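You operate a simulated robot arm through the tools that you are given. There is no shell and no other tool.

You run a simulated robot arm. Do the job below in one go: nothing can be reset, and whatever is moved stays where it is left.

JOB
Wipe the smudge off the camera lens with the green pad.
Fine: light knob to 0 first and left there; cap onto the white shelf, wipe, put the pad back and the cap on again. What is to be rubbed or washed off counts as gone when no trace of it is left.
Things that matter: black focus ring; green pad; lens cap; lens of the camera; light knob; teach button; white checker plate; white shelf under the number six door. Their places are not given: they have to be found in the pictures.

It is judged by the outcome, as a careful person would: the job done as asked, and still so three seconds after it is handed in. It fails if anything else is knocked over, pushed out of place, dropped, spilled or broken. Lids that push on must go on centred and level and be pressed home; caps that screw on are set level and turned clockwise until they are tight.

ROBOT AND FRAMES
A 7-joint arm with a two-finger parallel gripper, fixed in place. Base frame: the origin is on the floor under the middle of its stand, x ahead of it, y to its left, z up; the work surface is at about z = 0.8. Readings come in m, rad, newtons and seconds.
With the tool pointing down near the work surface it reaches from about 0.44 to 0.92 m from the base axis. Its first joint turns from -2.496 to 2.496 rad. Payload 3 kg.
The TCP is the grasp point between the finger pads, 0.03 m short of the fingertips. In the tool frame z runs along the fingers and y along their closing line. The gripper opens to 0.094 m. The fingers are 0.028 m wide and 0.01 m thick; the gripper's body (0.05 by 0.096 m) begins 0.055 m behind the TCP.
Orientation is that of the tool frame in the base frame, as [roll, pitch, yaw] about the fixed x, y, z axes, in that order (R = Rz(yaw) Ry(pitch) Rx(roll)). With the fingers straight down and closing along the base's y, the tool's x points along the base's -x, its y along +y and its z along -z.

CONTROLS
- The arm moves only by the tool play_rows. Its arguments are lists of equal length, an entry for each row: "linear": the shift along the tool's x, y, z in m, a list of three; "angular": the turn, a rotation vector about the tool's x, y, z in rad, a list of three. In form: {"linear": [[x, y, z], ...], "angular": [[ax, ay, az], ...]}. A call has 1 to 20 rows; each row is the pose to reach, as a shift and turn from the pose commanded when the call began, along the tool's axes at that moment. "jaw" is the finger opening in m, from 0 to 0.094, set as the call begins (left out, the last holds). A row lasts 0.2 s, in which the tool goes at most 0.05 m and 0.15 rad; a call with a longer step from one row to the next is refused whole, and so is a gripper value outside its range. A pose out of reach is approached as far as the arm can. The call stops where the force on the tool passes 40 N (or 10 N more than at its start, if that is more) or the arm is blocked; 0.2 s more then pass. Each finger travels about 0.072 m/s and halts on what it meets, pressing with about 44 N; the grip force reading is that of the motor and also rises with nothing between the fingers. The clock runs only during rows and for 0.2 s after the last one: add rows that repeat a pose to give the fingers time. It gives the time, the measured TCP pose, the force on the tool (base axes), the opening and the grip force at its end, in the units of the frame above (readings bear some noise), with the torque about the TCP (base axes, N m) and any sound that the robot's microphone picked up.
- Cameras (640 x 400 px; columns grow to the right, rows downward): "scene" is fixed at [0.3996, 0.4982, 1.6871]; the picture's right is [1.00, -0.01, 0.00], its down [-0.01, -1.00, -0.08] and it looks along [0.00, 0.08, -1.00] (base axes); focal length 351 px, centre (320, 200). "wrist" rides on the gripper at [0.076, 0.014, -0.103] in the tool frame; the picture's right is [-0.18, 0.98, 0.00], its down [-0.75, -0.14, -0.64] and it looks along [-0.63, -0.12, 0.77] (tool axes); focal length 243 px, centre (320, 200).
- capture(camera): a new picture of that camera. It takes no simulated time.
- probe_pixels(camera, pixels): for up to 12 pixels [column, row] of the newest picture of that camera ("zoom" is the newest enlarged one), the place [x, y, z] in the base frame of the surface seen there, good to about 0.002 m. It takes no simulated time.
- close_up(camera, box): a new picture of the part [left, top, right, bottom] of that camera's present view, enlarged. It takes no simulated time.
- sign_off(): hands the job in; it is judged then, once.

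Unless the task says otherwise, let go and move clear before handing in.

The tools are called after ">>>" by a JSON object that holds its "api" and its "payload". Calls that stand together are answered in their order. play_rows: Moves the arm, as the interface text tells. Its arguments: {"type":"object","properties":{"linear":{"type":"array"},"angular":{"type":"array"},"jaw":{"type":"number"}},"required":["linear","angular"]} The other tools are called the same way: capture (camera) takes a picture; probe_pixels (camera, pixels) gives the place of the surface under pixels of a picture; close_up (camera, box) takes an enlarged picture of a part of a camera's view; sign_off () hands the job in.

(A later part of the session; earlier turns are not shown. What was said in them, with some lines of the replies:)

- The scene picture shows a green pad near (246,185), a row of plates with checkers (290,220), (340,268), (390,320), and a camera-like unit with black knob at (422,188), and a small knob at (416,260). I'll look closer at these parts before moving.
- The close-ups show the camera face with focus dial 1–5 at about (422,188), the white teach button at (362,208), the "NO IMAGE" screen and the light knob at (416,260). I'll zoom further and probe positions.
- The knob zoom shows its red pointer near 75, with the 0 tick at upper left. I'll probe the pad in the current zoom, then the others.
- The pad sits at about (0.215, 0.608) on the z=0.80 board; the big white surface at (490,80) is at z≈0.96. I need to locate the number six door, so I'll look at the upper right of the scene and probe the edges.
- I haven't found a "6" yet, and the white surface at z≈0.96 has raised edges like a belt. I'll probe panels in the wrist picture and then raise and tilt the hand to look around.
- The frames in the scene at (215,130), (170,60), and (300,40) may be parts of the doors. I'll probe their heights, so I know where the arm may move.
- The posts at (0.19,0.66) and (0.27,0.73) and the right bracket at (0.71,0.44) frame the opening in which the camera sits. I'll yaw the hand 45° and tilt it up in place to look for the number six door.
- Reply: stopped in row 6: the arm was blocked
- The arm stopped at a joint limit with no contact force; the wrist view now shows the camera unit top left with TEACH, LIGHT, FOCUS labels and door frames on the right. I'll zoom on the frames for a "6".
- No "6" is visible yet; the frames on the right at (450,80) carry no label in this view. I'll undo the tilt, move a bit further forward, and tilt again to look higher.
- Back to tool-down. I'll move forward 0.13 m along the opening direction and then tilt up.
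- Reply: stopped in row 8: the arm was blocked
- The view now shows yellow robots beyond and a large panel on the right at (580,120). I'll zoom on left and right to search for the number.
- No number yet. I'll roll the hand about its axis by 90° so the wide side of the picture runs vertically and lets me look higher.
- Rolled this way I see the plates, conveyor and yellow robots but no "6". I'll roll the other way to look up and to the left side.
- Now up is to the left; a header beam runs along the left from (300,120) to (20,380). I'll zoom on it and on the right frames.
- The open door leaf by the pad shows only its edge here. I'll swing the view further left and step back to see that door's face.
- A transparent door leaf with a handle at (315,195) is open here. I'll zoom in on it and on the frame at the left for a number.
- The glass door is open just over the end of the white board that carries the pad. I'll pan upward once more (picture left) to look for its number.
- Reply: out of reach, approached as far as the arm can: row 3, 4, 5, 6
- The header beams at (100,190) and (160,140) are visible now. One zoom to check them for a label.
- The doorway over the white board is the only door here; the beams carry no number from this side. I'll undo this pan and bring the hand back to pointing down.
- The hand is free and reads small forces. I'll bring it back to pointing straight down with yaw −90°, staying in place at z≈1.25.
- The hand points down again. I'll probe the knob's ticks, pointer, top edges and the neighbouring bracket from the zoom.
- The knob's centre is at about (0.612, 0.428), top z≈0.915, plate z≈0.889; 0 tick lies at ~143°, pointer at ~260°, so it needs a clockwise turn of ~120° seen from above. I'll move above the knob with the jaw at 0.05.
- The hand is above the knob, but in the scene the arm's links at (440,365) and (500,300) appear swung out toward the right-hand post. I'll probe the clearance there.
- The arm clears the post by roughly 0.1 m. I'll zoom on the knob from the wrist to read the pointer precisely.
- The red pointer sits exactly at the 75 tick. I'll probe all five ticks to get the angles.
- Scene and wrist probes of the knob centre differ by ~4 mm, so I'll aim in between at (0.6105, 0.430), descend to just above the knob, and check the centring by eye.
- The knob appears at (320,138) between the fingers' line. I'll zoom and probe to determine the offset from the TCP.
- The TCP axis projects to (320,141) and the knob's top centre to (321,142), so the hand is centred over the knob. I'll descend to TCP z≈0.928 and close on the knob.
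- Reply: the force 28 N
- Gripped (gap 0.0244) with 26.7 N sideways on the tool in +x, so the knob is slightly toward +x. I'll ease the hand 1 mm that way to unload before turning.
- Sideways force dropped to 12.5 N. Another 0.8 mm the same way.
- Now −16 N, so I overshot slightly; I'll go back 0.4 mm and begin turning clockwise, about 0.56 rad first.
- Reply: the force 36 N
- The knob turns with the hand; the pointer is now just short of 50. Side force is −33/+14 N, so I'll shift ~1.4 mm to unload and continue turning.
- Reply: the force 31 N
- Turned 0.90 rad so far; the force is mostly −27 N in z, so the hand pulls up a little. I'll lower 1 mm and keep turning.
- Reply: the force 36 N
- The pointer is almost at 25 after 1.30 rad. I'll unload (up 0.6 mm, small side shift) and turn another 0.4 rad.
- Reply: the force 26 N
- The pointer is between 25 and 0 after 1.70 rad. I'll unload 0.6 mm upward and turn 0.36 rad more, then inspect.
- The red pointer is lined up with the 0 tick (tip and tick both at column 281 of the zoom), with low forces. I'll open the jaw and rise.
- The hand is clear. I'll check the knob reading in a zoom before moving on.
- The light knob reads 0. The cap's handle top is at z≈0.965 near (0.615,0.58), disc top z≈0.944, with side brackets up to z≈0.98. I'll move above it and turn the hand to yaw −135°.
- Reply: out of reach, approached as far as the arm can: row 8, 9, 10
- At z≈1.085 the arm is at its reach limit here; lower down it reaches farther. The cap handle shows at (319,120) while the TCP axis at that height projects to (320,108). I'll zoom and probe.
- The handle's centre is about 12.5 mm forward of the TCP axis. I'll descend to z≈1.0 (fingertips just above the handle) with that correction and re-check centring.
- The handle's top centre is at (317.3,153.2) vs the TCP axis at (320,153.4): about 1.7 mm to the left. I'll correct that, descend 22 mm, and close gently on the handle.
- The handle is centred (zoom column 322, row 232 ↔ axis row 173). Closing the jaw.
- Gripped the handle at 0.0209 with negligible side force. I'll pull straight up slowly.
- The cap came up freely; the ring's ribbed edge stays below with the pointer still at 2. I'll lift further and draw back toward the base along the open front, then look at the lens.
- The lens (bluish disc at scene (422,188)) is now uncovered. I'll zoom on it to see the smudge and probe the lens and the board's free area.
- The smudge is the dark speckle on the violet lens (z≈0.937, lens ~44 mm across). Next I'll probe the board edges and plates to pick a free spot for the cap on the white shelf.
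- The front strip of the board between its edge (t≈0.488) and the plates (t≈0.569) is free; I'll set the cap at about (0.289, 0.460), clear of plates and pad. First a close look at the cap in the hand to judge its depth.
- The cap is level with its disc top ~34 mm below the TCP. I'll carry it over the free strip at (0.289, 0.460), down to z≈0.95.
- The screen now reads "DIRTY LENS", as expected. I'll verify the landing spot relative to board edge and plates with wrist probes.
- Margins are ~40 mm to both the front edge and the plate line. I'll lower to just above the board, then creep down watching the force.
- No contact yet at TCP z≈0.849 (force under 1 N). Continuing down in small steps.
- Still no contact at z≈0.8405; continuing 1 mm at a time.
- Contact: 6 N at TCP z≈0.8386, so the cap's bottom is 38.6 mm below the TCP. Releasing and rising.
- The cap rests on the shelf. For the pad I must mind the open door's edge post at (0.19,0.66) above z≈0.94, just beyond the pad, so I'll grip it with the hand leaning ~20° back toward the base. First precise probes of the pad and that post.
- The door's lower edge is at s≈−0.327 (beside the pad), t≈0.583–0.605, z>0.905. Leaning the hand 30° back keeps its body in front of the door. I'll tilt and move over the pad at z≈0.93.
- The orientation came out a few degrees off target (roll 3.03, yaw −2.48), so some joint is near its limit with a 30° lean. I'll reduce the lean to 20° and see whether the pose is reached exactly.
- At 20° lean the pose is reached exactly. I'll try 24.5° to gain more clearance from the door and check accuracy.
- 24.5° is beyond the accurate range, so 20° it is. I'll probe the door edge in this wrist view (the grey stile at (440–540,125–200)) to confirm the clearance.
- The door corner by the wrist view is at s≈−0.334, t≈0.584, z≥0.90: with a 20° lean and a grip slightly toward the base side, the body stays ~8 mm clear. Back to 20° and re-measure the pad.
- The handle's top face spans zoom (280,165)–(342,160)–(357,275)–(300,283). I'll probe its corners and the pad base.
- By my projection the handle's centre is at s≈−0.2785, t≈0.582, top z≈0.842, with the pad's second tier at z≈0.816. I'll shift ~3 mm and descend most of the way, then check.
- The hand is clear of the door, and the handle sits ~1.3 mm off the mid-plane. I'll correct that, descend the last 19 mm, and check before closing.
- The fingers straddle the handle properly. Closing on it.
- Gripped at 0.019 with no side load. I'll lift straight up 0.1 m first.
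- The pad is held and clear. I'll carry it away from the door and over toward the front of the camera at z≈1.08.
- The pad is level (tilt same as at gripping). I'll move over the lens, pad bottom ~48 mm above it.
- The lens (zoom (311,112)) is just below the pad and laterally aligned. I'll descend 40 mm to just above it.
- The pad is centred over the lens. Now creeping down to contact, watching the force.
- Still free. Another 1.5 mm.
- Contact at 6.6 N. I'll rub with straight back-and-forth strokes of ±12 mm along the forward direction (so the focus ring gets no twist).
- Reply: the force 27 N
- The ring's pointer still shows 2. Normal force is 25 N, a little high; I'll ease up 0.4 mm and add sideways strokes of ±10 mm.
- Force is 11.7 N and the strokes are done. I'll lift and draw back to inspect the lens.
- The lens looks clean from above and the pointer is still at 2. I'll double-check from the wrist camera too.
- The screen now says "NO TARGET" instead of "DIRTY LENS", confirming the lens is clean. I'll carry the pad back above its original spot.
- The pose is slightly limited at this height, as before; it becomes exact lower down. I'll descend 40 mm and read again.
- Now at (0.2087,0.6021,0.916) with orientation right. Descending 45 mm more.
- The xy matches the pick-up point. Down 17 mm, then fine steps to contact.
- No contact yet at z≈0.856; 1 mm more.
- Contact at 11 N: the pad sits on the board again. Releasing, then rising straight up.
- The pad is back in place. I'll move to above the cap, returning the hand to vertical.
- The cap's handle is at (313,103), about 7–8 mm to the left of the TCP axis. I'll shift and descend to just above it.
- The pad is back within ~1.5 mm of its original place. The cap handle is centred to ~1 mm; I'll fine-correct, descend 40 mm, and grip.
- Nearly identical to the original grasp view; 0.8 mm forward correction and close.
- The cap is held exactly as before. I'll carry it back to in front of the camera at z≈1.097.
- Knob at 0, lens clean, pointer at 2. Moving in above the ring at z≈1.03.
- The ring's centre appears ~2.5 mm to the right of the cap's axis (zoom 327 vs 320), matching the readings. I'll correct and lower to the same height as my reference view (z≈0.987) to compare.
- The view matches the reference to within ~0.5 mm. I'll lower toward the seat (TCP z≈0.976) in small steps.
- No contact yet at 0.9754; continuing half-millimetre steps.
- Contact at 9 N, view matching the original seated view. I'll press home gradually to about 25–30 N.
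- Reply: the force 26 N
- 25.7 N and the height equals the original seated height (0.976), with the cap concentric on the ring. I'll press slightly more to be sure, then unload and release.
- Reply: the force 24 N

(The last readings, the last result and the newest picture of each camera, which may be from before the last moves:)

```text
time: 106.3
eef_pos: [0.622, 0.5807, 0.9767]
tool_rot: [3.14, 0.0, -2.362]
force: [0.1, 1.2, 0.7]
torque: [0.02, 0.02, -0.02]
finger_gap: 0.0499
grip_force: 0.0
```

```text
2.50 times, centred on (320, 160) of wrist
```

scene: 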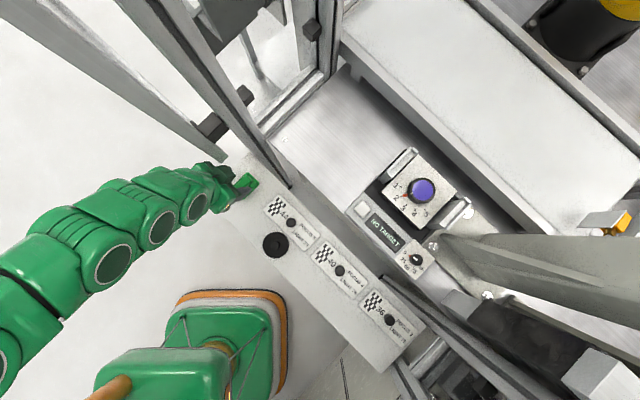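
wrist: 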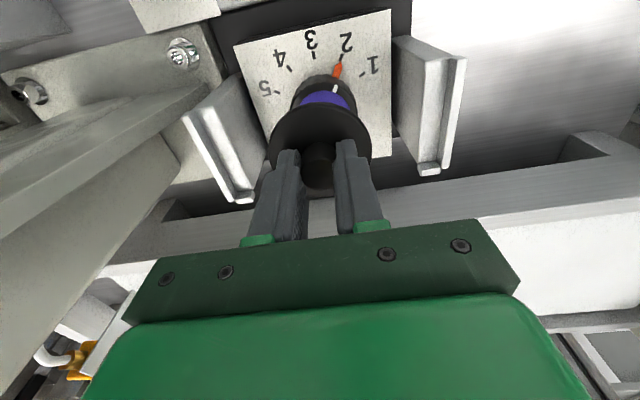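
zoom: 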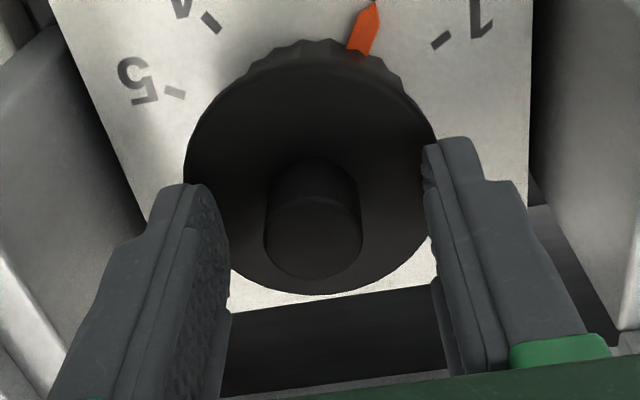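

After release the cap's handle appears ~2 mm to the left of where I held it (zoom 313 vs 322). I'll rise and check its centring from above before deciding.

>>> {"api": "play_rows", "payload": {"linear": [[0, 0, -0.01], [0, 0, -0.03], [0, 0, -0.05], [0.04, 0, -0.06], [0.08, 0, -0.07], [0.12, 0, -0.08], [0.16, 0, -0.09], [0.16, 0, -0.09]], "angular": [[0, 0, 0], [0, 0, 0], [0, 0, 0], [0, 0, 0], [0, 0, 0], [0, 0, 0], [0, 0, 0], [0, 0, 0]]}}

>>> {"api": "close_up", "payload": {"camera": "scene", "box": [380, 140, 476, 230]}}

>>> {"api": "close_up", "payload": {"camera": "scene", "box": [398, 168, 448, 208]}}

>>> {"api": "capture", "payload": {"camera": "wrist"}}

```text
time: 108.2
eef_pos: [0.506, 0.4673, 1.0644]
tool_rot: [3.139, -0.001, -2.361]
force: [0.1, 0.2, 0.1]
torque: [0.02, 0.01, -0.01]
finger_gap: 0.0499
grip_force: 0.1
```

```text
4.44 times, centred on (428, 185) of scene
```

zoom: 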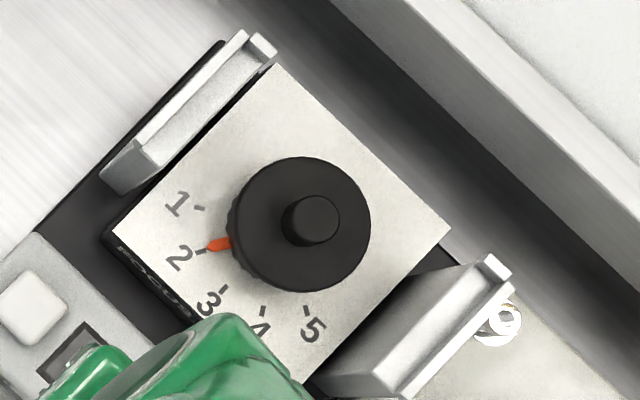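

```text
10.00 times, centred on (423, 188) of scene
```

zoom: 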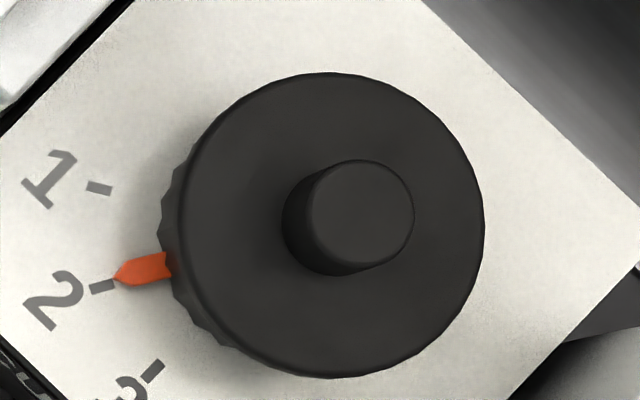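

```text
taken
```

wrist: 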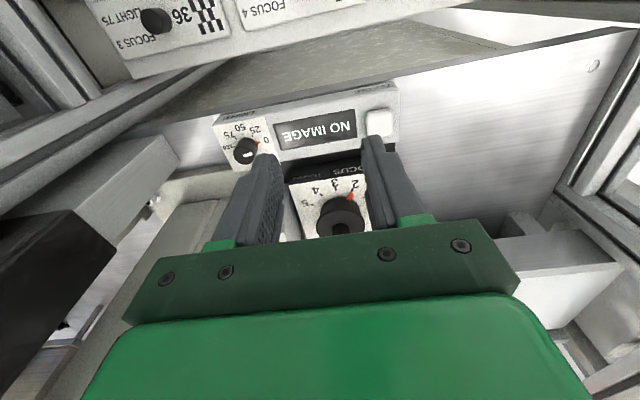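

From above the cap is ~1.5 mm off its original centre (disc centre now (331,225) vs expected ≈(326,221) in the zoom). I'll probe its height and level around the rim.

>>> {"api": "probe_pixels", "payload": {"camera": "zoom", "pixels": [[220, 220], [440, 220], [330, 110], [330, 340], [250, 140], [410, 300], [250, 300], [410, 140], [360, 210], [260, 90], [100, 100], [500, 330]]}}

>>> {"api": "close_up", "payload": {"camera": "wrist", "box": [280, 150, 400, 240]}}

```text
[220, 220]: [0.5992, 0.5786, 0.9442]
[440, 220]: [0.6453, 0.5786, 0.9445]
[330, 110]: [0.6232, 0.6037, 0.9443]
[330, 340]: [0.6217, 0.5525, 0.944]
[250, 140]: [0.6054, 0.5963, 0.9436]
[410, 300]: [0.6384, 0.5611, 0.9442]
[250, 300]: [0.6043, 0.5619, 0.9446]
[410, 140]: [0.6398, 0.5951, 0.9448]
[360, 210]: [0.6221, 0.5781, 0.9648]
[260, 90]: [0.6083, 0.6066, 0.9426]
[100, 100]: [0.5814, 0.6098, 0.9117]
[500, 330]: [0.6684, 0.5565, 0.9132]
```

```text
4.44 times, centred on (340, 195) of wrist
```

zoom: 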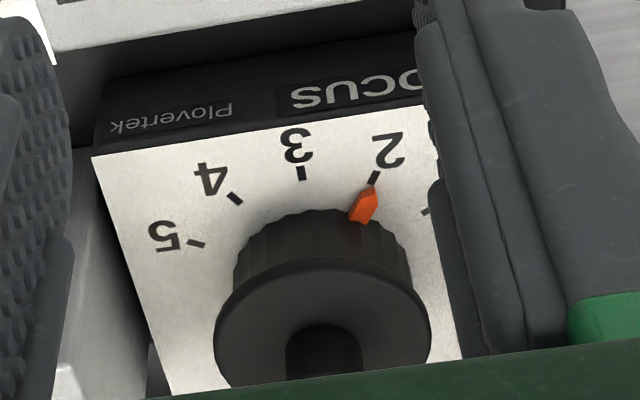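

The cap is level and at its original height (disc top z≈0.944) but ~1.5 mm off-centre toward +s. I'll go back, regrasp it, and re-centre it.

>>> {"api": "play_rows", "payload": {"linear": [[-0.04, 0, 0.01], [-0.08, 0, 0.02], [-0.12, 0, 0.03], [-0.16, -0.0016, 0.04], [-0.16, -0.0016, 0.06], [-0.16, -0.0016, 0.08], [-0.16, -0.0016, 0.09], [-0.16, -0.0016, 0.09]], "angular": [[0, 0, 0], [0, 0, 0], [0, 0, 0], [0, 0, 0], [0, 0, 0], [0, 0, 0], [0, 0, 0], [0, 0, 0]]}}

>>> {"api": "close_up", "payload": {"camera": "wrist", "box": [240, 80, 400, 240]}}

```text
time: 110.0
eef_pos: [0.6226, 0.5794, 0.9769]
tool_rot: [3.14, -0.001, -2.361]
force: [0.0, -0.4, 0.5]
torque: [-0.01, -0.01, 0.01]
finger_gap: 0.0501
grip_force: 0.0
```

```text
2.50 times, centred on (320, 160) of wrist
```

zoom: 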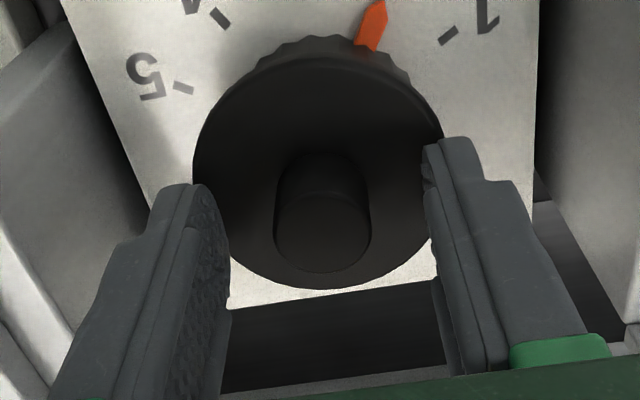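

The dial now sits ~9 zoom px to the right relative to the cap, so the cap is ~2.3 mm off toward the left finger; likely a fingertip dragged it on release. I'll grip 2 mm higher this time, so the tips stay off the disc.

>>> {"api": "play_rows", "payload": {"linear": [[0, 0, -0.002], [0, 0, -0.002]], "angular": [[0, 0, 0], [0, 0, 0]]}}

>>> {"api": "play_rows", "payload": {"linear": [[0, 0, 0], [0, 0, 0], [0, 0, 0], [0, 0, 0]], "angular": [[0, 0, 0], [0, 0, 0], [0, 0, 0], [0, 0, 0]], "jaw": 0.0}}

>>> {"api": "close_up", "payload": {"camera": "wrist", "box": [240, 80, 400, 240]}}

```text
time: 110.5
eef_pos: [0.623, 0.5799, 0.9794]
tool_rot: [3.14, 0.0, -2.363]
force: [0.7, 0.0, -0.5]
torque: [-0.01, 0.03, 0.03]
finger_gap: 0.05
grip_force: 0.0
```

```text
time: 111.5
eef_pos: [0.6236, 0.5784, 0.9786]
tool_rot: [3.14, -0.001, -2.361]
force: [-0.3, -0.5, -0.3]
torque: [0.01, 0.02, -0.02]
finger_gap: 0.0209
grip_force: 44.0
```

```text
2.50 times, centred on (320, 160) of wrist
```

zoom: 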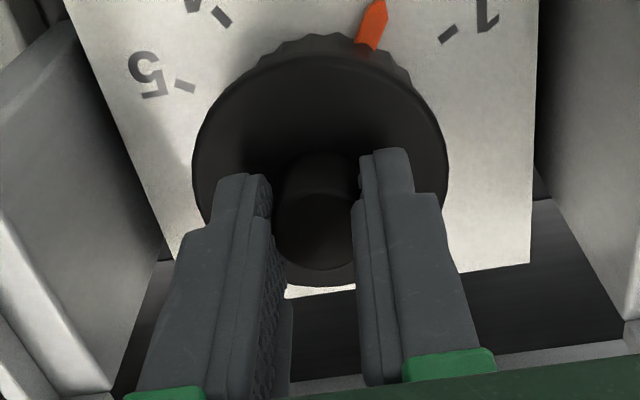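

Gripped with no force. The ring's ribs are centred at ~328 vs the disc at 320 in this view, i.e. 2.2 mm. I'll lift 3 mm, shift +2.2 mm, and compare.

>>> {"api": "play_rows", "payload": {"linear": [[0, 0, -0.0015], [0, 0, -0.003], [0, 0.0011, -0.003], [0, 0.0022, -0.003], [0, 0.0022, -0.003]], "angular": [[0, 0, 0], [0, 0, 0], [0, 0, 0], [0, 0, 0], [0, 0, 0]]}}

>>> {"api": "close_up", "payload": {"camera": "wrist", "box": [260, 80, 380, 180]}}

```text
time: 112.8
eef_pos: [0.6207, 0.5804, 0.9827]
tool_rot: [3.141, 0.0, -2.362]
force: [0.1, 0.2, -0.3]
torque: [0.01, -0.01, 0.0]
finger_gap: 0.0213
grip_force: 44.4
```

```text
4.00 times, centred on (320, 130) of wrist
```

zoom: 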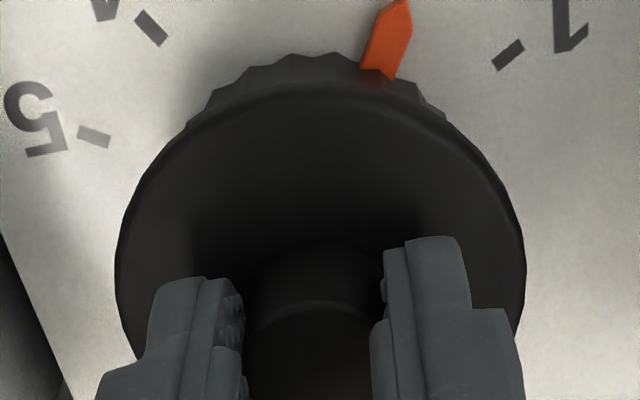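

Now the ring's visible ribs span 187–447 (mid 317) against the disc's 320: a 0.5 mm overshoot. I'll correct by −0.5 mm and lower to the seat.

>>> {"api": "play_rows", "payload": {"linear": [[0, -0.0005, 0], [0, -0.0005, 0.001], [0, -0.0005, 0.002], [0, -0.0005, 0.0026], [0, -0.0005, 0.0026]], "angular": [[0, 0, 0], [0, 0, 0], [0, 0, 0], [0, 0, 0], [0, 0, 0]]}}

>>> {"api": "close_up", "payload": {"camera": "wrist", "box": [260, 80, 380, 180]}}

```text
time: 114.0
eef_pos: [0.6207, 0.5803, 0.9781]
tool_rot: [3.141, 0.0, -2.361]
force: [0.8, 0.2, 1.7]
torque: [0.01, -0.04, -0.03]
finger_gap: 0.0213
grip_force: 43.7
```

```text
4.00 times, centred on (320, 130) of wrist
```

zoom: 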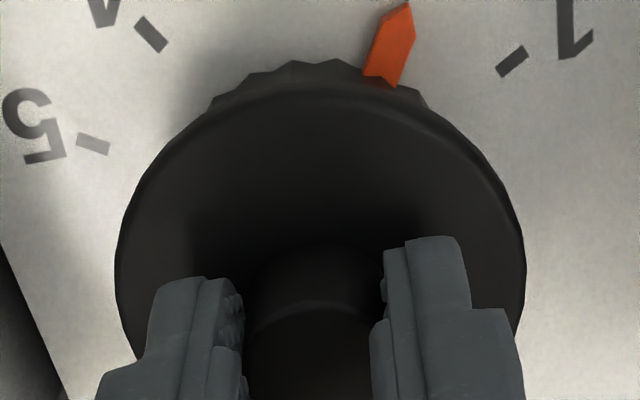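

Concentric to within ~0.4 mm with first contact (1.7 N). Pressing home to ~20 N, then I'll unload fully before releasing.

>>> {"api": "play_rows", "payload": {"linear": [[0, 0, 0.0004], [0, 0, 0.0008], [0, 0, 0.0012], [0, 0, 0.0012]], "angular": [[0, 0, 0], [0, 0, 0], [0, 0, 0], [0, 0, 0]]}}

```text
time: 115.0
eef_pos: [0.6209, 0.5792, 0.9787]
tool_rot: [3.141, 0.001, -2.363]
force: [0.6, -4.4, 14.3]
torque: [-0.18, 0.01, 0.02]
finger_gap: 0.0211
grip_force: 44.3
```

>>> {"api": "play_rows", "payload": {"linear": [[0, 0, 0.0003], [0, 0, 0.0006], [0, 0, 0.0006]], "angular": [[0, 0, 0], [0, 0, 0], [0, 0, 0]]}}

>>> {"api": "close_up", "payload": {"camera": "wrist", "box": [260, 80, 380, 180]}}

```text
time: 115.8
eef_pos: [0.6212, 0.5808, 0.9788]
tool_rot: [3.14, 0.002, -2.362]
force: [1.6, -0.8, 25.9]
torque: [-0.07, -0.05, -0.02]
finger_gap: 0.0213
grip_force: 44.5
```

```text
4.00 times, centred on (320, 130) of wrist
```

zoom: 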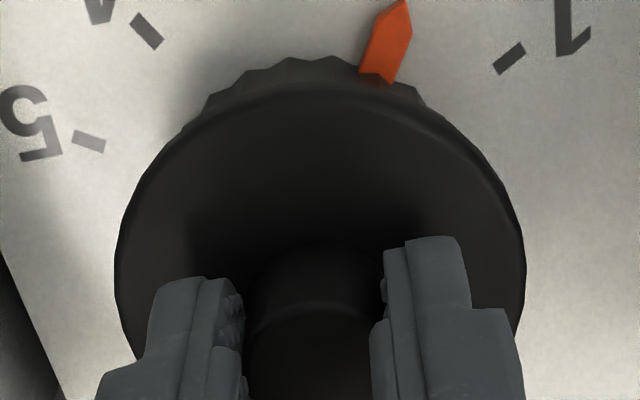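

25.9 N pressed. Now unload by raising the command in small steps and check the force reaches near zero.

>>> {"api": "play_rows", "payload": {"linear": [[0, -0.0003, -0.0005], [0, -0.0005, -0.001], [0, -0.0005, -0.0015], [0, -0.0005, -0.0015]], "angular": [[0, 0, 0], [0, 0, 0], [0, 0, 0], [0, 0, 0]]}}

>>> {"api": "close_up", "payload": {"camera": "wrist", "box": [260, 80, 380, 180]}}

```text
time: 116.8
eef_pos: [0.6217, 0.5805, 0.9787]
tool_rot: [3.139, -0.003, -2.362]
force: [-0.4, 6.8, 9.2]
torque: [0.29, -0.04, 0.02]
finger_gap: 0.0211
grip_force: 43.8
```

```text
4.00 times, centred on (320, 130) of wrist
```

zoom: 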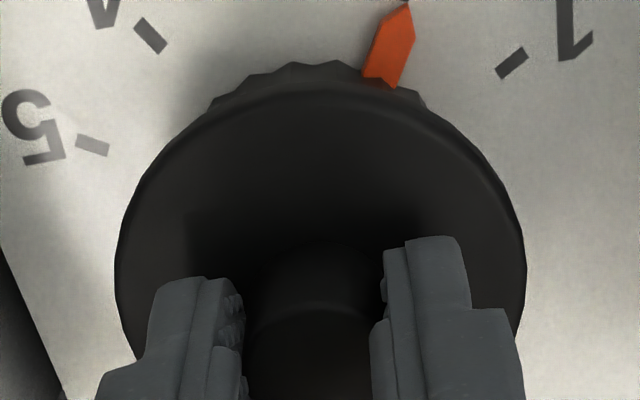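

Residual load is 9 N down and 7 N sideways. I'll relax those (0.3 mm) before opening.

>>> {"api": "play_rows", "payload": {"linear": [[-0.0002, 0.0002, -0.0003], [-0.0002, 0.0002, -0.0005], [-0.0002, 0.0002, -0.0005]], "angular": [[0, 0, 0], [0, 0, 0], [0, 0, 0]]}}

```text
time: 117.5
eef_pos: [0.6218, 0.5806, 0.9784]
tool_rot: [-3.141, -0.002, -2.362]
force: [-0.1, -0.3, -0.9]
torque: [-0.01, 0.0, 0.0]
finger_gap: 0.0212
grip_force: 43.9
```

All forces are near zero with the cap resting on its seat. Opening the jaw now.

>>> {"api": "play_rows", "payload": {"linear": [[0, 0, 0], [0, 0, 0], [0, 0, 0]], "angular": [[0, 0, 0], [0, 0, 0], [0, 0, 0]], "jaw": 0.05}}

>>> {"api": "close_up", "payload": {"camera": "wrist", "box": [240, 80, 400, 240]}}

```text
time: 118.3
eef_pos: [0.6224, 0.5794, 0.9786]
tool_rot: [3.139, 0.0, -2.362]
force: [0.5, 0.0, 0.6]
torque: [0.01, 0.04, 0.0]
finger_gap: 0.05
grip_force: 0.0
```

```text
2.50 times, centred on (320, 160) of wrist
```

zoom: 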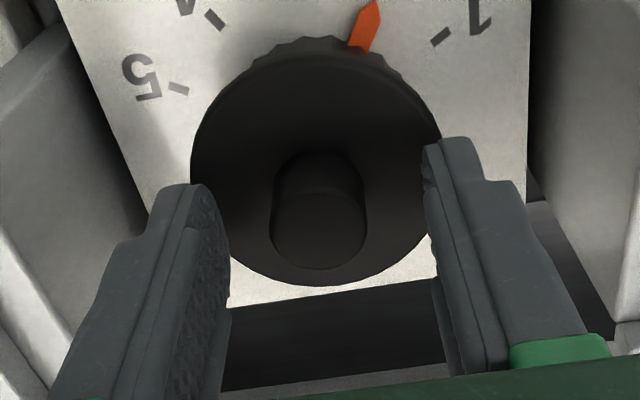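

The handle is now at 319.5 with the "5" at 141 — within ~1 mm of the original relation. I'll back off and compare from above.

>>> {"api": "play_rows", "payload": {"linear": [[0, 0, -0.01], [0, 0, -0.03], [0, 0, -0.05], [0.04, 0, -0.06], [0.08, 0, -0.07], [0.12, 0, -0.08], [0.16, 0, -0.09], [0.16, 0, -0.09]], "angular": [[0, 0, 0], [0, 0, 0], [0, 0, 0], [0, 0, 0], [0, 0, 0], [0, 0, 0], [0, 0, 0], [0, 0, 0]]}}

>>> {"api": "close_up", "payload": {"camera": "scene", "box": [380, 140, 476, 230]}}

>>> {"api": "close_up", "payload": {"camera": "scene", "box": [398, 168, 448, 208]}}

>>> {"api": "close_up", "payload": {"camera": "wrist", "box": [280, 150, 400, 240]}}

```text
time: 120.2
eef_pos: [0.5067, 0.4702, 1.0659]
tool_rot: [3.139, 0.0, -2.36]
force: [0.3, 0.4, -0.1]
torque: [-0.01, 0.0, 0.02]
finger_gap: 0.0498
grip_force: 0.0
```

```text
4.44 times, centred on (428, 185) of scene
```

zoom: 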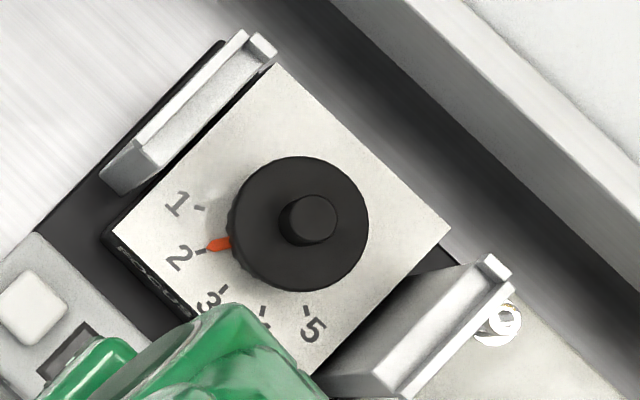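

```text
10.00 times, centred on (423, 188) of scene
```

zoom: 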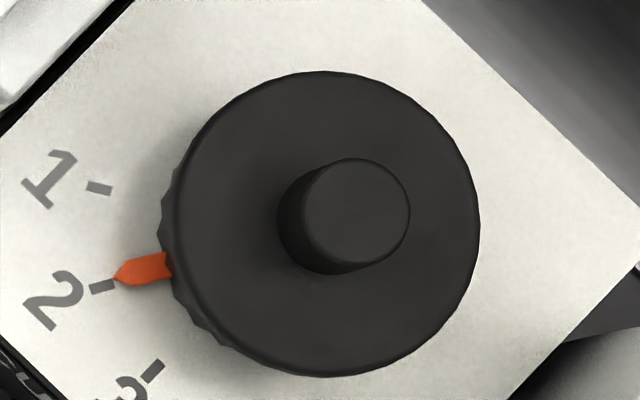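

```text
4.44 times, centred on (340, 195) of wrist
```

zoom: 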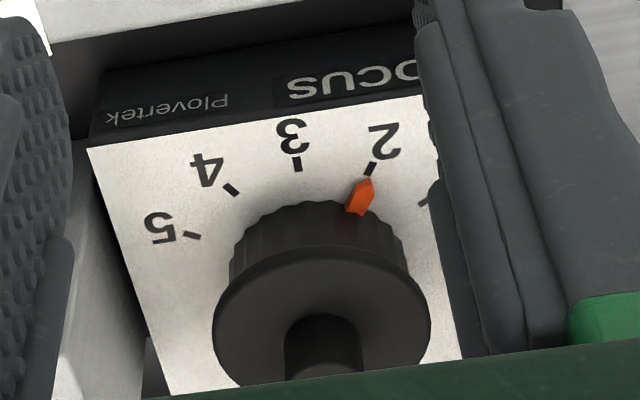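

The cap's disc centre is now (327,224) in the zoom vs (326,221) expected — centred to within ~0.5 mm, pointer at 2. I'll verify height and level.

>>> {"api": "close_up", "payload": {"camera": "scene", "box": [398, 168, 448, 208]}}

>>> {"api": "probe_pixels", "payload": {"camera": "zoom", "pixels": [[220, 220], [440, 220], [325, 110], [325, 340], [250, 140], [405, 300], [250, 300], [405, 140], [355, 210], [230, 180], [420, 250], [320, 320]]}}

>>> {"api": "probe_pixels", "payload": {"camera": "zoom", "pixels": [[220, 220], [440, 220], [325, 110], [325, 340], [250, 140], [405, 300], [250, 300], [405, 140], [355, 210], [230, 180], [420, 250], [320, 320]]}}

```text
10.00 times, centred on (423, 188) of scene
```

zoom: 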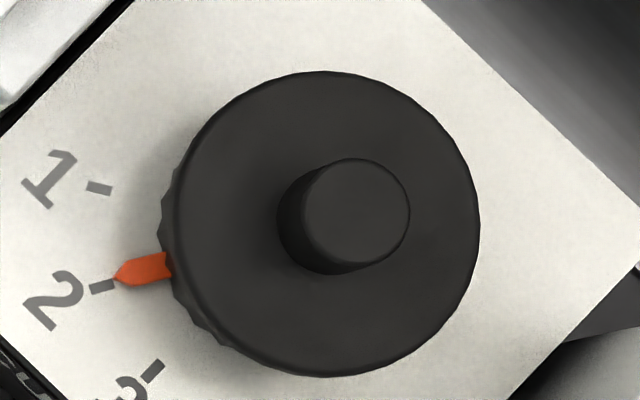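

```text
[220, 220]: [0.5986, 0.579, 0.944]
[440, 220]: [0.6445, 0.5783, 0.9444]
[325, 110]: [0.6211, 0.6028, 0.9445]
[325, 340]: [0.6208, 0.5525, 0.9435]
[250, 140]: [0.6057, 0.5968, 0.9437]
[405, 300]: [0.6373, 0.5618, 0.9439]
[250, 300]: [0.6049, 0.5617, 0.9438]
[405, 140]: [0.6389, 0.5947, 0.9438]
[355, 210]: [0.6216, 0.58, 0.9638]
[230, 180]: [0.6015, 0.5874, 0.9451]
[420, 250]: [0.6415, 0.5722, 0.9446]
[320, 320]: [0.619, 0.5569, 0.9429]
```

```text
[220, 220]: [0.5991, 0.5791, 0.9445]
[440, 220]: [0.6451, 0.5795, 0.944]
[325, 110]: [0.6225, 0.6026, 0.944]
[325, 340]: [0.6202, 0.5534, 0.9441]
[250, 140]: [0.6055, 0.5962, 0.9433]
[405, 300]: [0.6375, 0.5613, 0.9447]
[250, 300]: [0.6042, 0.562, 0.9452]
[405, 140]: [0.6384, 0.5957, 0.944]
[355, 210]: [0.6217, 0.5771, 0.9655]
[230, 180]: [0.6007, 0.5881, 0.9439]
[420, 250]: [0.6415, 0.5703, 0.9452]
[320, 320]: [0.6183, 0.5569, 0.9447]
```

The cap is level at z≈0.944 all round, same as originally. For certainty that it's pressed home after release, I'll close the fingers and press lightly on the centre of the handle's top.

>>> {"api": "play_rows", "payload": {"linear": [[0, 0, 0], [-0.04, 0, 0.01], [-0.08, 0, 0.02], [-0.12, 0, 0.03], [-0.16, 0, 0.04], [-0.16, 0, 0.055], [-0.16, 0, 0.068], [-0.16, 0, 0.068]], "angular": [[0, 0, 0], [0, 0, 0], [0, 0, 0], [0, 0, 0], [0, 0, 0], [0, 0, 0], [0, 0, 0], [0, 0, 0]], "jaw": 0.0}}

>>> {"api": "close_up", "payload": {"camera": "wrist", "box": [240, 60, 400, 220]}}

```text
time: 122.0
eef_pos: [0.6227, 0.5812, 0.9988]
tool_rot: [3.139, 0.0, -2.362]
force: [0.6, 0.8, -0.1]
torque: [-0.02, 0.01, 0.01]
finger_gap: 0.0
grip_force: 32.6
```

```text
2.50 times, centred on (320, 140) of wrist
```

zoom: 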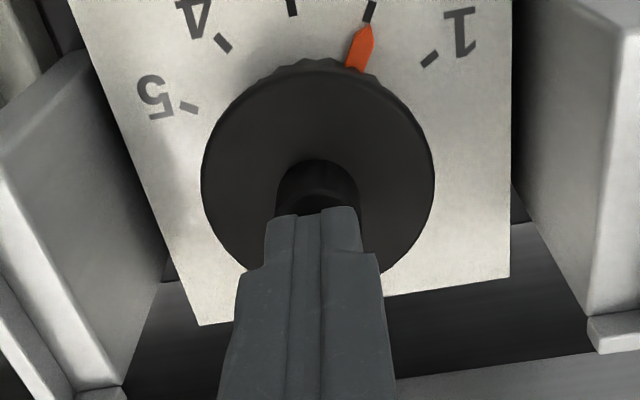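

The closed fingers are centred over the handle. Pressing down in small steps.

>>> {"api": "play_rows", "payload": {"linear": [[0, 0, 0.001], [0, 0, 0.002], [0, 0, 0.003], [0, 0, 0.0036], [0, 0, 0.0036]], "angular": [[0, 0, 0], [0, 0, 0], [0, 0, 0], [0, 0, 0], [0, 0, 0]]}}

```text
time: 123.2
eef_pos: [0.6227, 0.5801, 0.9969]
tool_rot: [3.141, -0.002, -2.359]
force: [0.6, -0.1, 0.1]
torque: [0.02, -0.01, 0.01]
finger_gap: 0.0001
grip_force: 32.7
```

>>> {"api": "play_rows", "payload": {"linear": [[0, 0, 0.0006], [0, 0, 0.0012], [0, 0, 0.0018], [0, 0, 0.0018]], "angular": [[0, 0, 0], [0, 0, 0], [0, 0, 0], [0, 0, 0]]}}

```text
time: 124.2
eef_pos: [0.621, 0.5799, 0.9945]
tool_rot: [3.14, 0.0, -2.362]
force: [-0.3, 0.9, -0.4]
torque: [-0.01, -0.02, -0.01]
finger_gap: 0.0
grip_force: 33.0
```

>>> {"api": "play_rows", "payload": {"linear": [[0, 0, 0.0005], [0, 0, 0.001], [0, 0, 0.001]], "angular": [[0, 0, 0], [0, 0, 0], [0, 0, 0]]}}

```text
time: 125.0
eef_pos: [0.6213, 0.5813, 0.9948]
tool_rot: [-3.141, 0.002, -2.36]
force: [-0.9, -2.4, 12.8]
torque: [-0.08, 0.06, 0.0]
finger_gap: 0.0
grip_force: 32.9
```

Contact at 12.8 N with the handle top at its original height. A little more (≈25 N), then straight up and away.

>>> {"api": "play_rows", "payload": {"linear": [[0, 0, 0.0003], [0, 0, 0.0006], [0, 0, 0.0006]], "angular": [[0, 0, 0], [0, 0, 0], [0, 0, 0]]}}

>>> {"api": "play_rows", "payload": {"linear": [[0, 0, -0.005], [0, 0, -0.02], [0, 0, -0.035], [0.04, 0, -0.05], [0.08, 0, -0.065], [0.12, 0, -0.08], [0.16, 0, -0.095], [0.16, 0, -0.095]], "angular": [[0, 0, 0], [0, 0, 0], [0, 0, 0], [0, 0, 0], [0, 0, 0], [0, 0, 0], [0, 0, 0], [0, 0, 0]]}}

>>> {"api": "close_up", "payload": {"camera": "scene", "box": [398, 168, 448, 208]}}

>>> {"api": "capture", "payload": {"camera": "wrist"}}

```text
time: 125.8
eef_pos: [0.6214, 0.58, 0.9933]
tool_rot: [3.138, 0.002, -2.36]
force: [1.3, -1.5, 19.5]
torque: [0.02, 0.01, -0.01]
finger_gap: 0.0
grip_force: 33.4
```

```text
time: 127.5
eef_pos: [0.5069, 0.4664, 1.0897]
tool_rot: [3.139, 0.0, -2.362]
force: [0.2, 1.0, -0.7]
torque: [0.01, -0.01, -0.01]
finger_gap: 0.0001
grip_force: 33.4
```

```text
10.00 times, centred on (423, 188) of scene
```

zoom: 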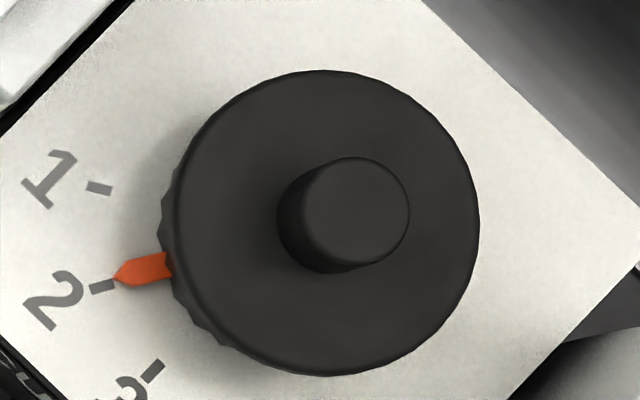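

```text
taken
```

wrist: 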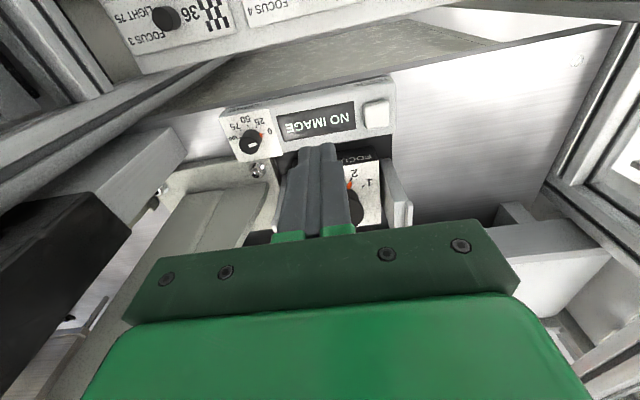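

The cap remains centred after the press, focus pointer at 2, screen "NO IMAGE" (capped) and light at 0. I'll retreat to a clear position and make a final check.

>>> {"api": "play_rows", "payload": {"linear": [[0.018, 0.013, -0.025], [0.036, 0.0265, -0.05], [0.06, 0.044, -0.075], [0.084, 0.062, -0.1], [0.108, 0.08, -0.125], [0.13, 0.096, -0.15], [0.144, 0.106, -0.16], [0.144, 0.106, -0.16]], "angular": [[0, 0, 0], [0, 0, 0], [0, 0, 0], [0, 0, 0], [0, 0, 0], [0, 0, 0], [0, 0, 0], [0, 0, 0]], "jaw": 0.05}}

>>> {"api": "capture", "payload": {"camera": "scene"}}

>>> {"api": "close_up", "payload": {"camera": "scene", "box": [395, 240, 443, 280]}}

>>> {"api": "close_up", "payload": {"camera": "scene", "box": [340, 130, 500, 290]}}

```text
time: 129.3
eef_pos: [0.33, 0.4436, 1.2487]
tool_rot: [3.141, 0.0, -2.361]
force: [0.6, 0.1, -1.1]
torque: [-0.04, 0.01, 0.02]
finger_gap: 0.0498
grip_force: 0.1
```

```text
taken
```

scene: 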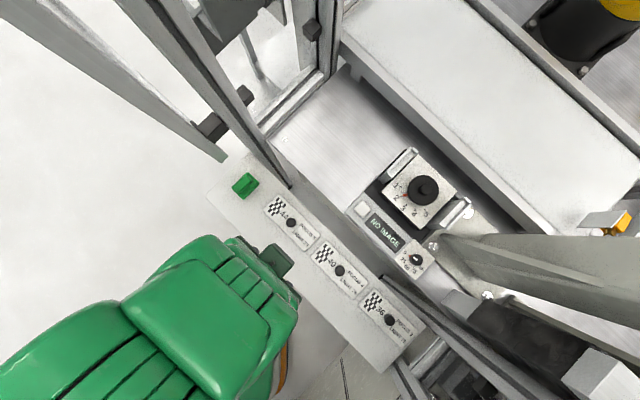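

```text
10.00 times, centred on (419, 260) of scene
```

zoom: 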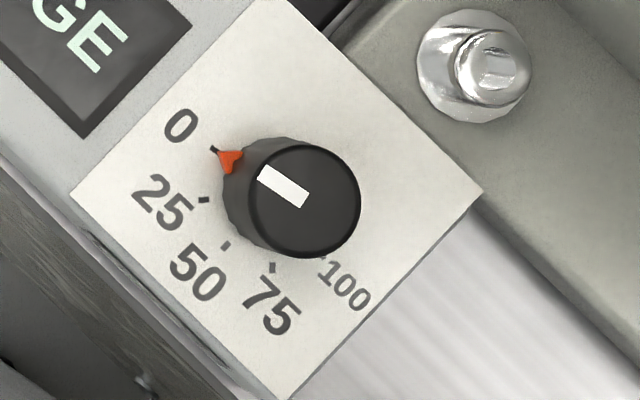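

```text
2.50 times, centred on (420, 210) of scene
```

zoom: 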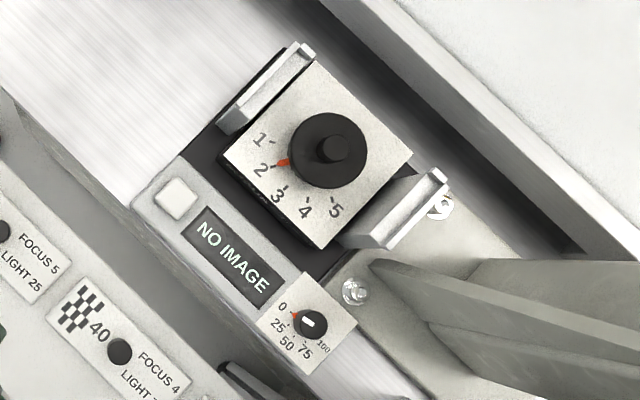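

The final pictures show the light knob's pointer on 0 and the cap centred on the ring as at the start. The focus pointer is still at 2, the pad is back at (245,185), and the plates haven't moved. The hand is empty and clear, so I'm handing the job in.

>>> {"api": "sign_off", "payload": {}}

```text
The job is handed in.
```

The smudge is off the lens, and the job is handed in. After the wipe no trace showed on the lens, and the camera's screen changed from "DIRTY LENS" to "NO TARGET".

- **Light knob:** I turned it from 75 to 0 first and left it there; the last picture shows the pointer on 0.
- **Cap:** It waited on the white shelf during the wipe and is back on, level, at its original height and pressed home. My first try left it about 2 mm off-centre, so I lifted it and set it again. It is now within about 0.5 mm of centre.
- **Pad:** It is back on the shelf within about 1.5 mm of where it was.
- **Everything else:** The focus ring still points to 2. I didn't touch the teach button or the checker plates.

I never found a "6" on any door. I took the white board under the open door, where the pad and checker plates lie, as the white shelf. The only other white surface in view is the raised one behind the camera, which looked like a conveyor and out of the arm's reach.
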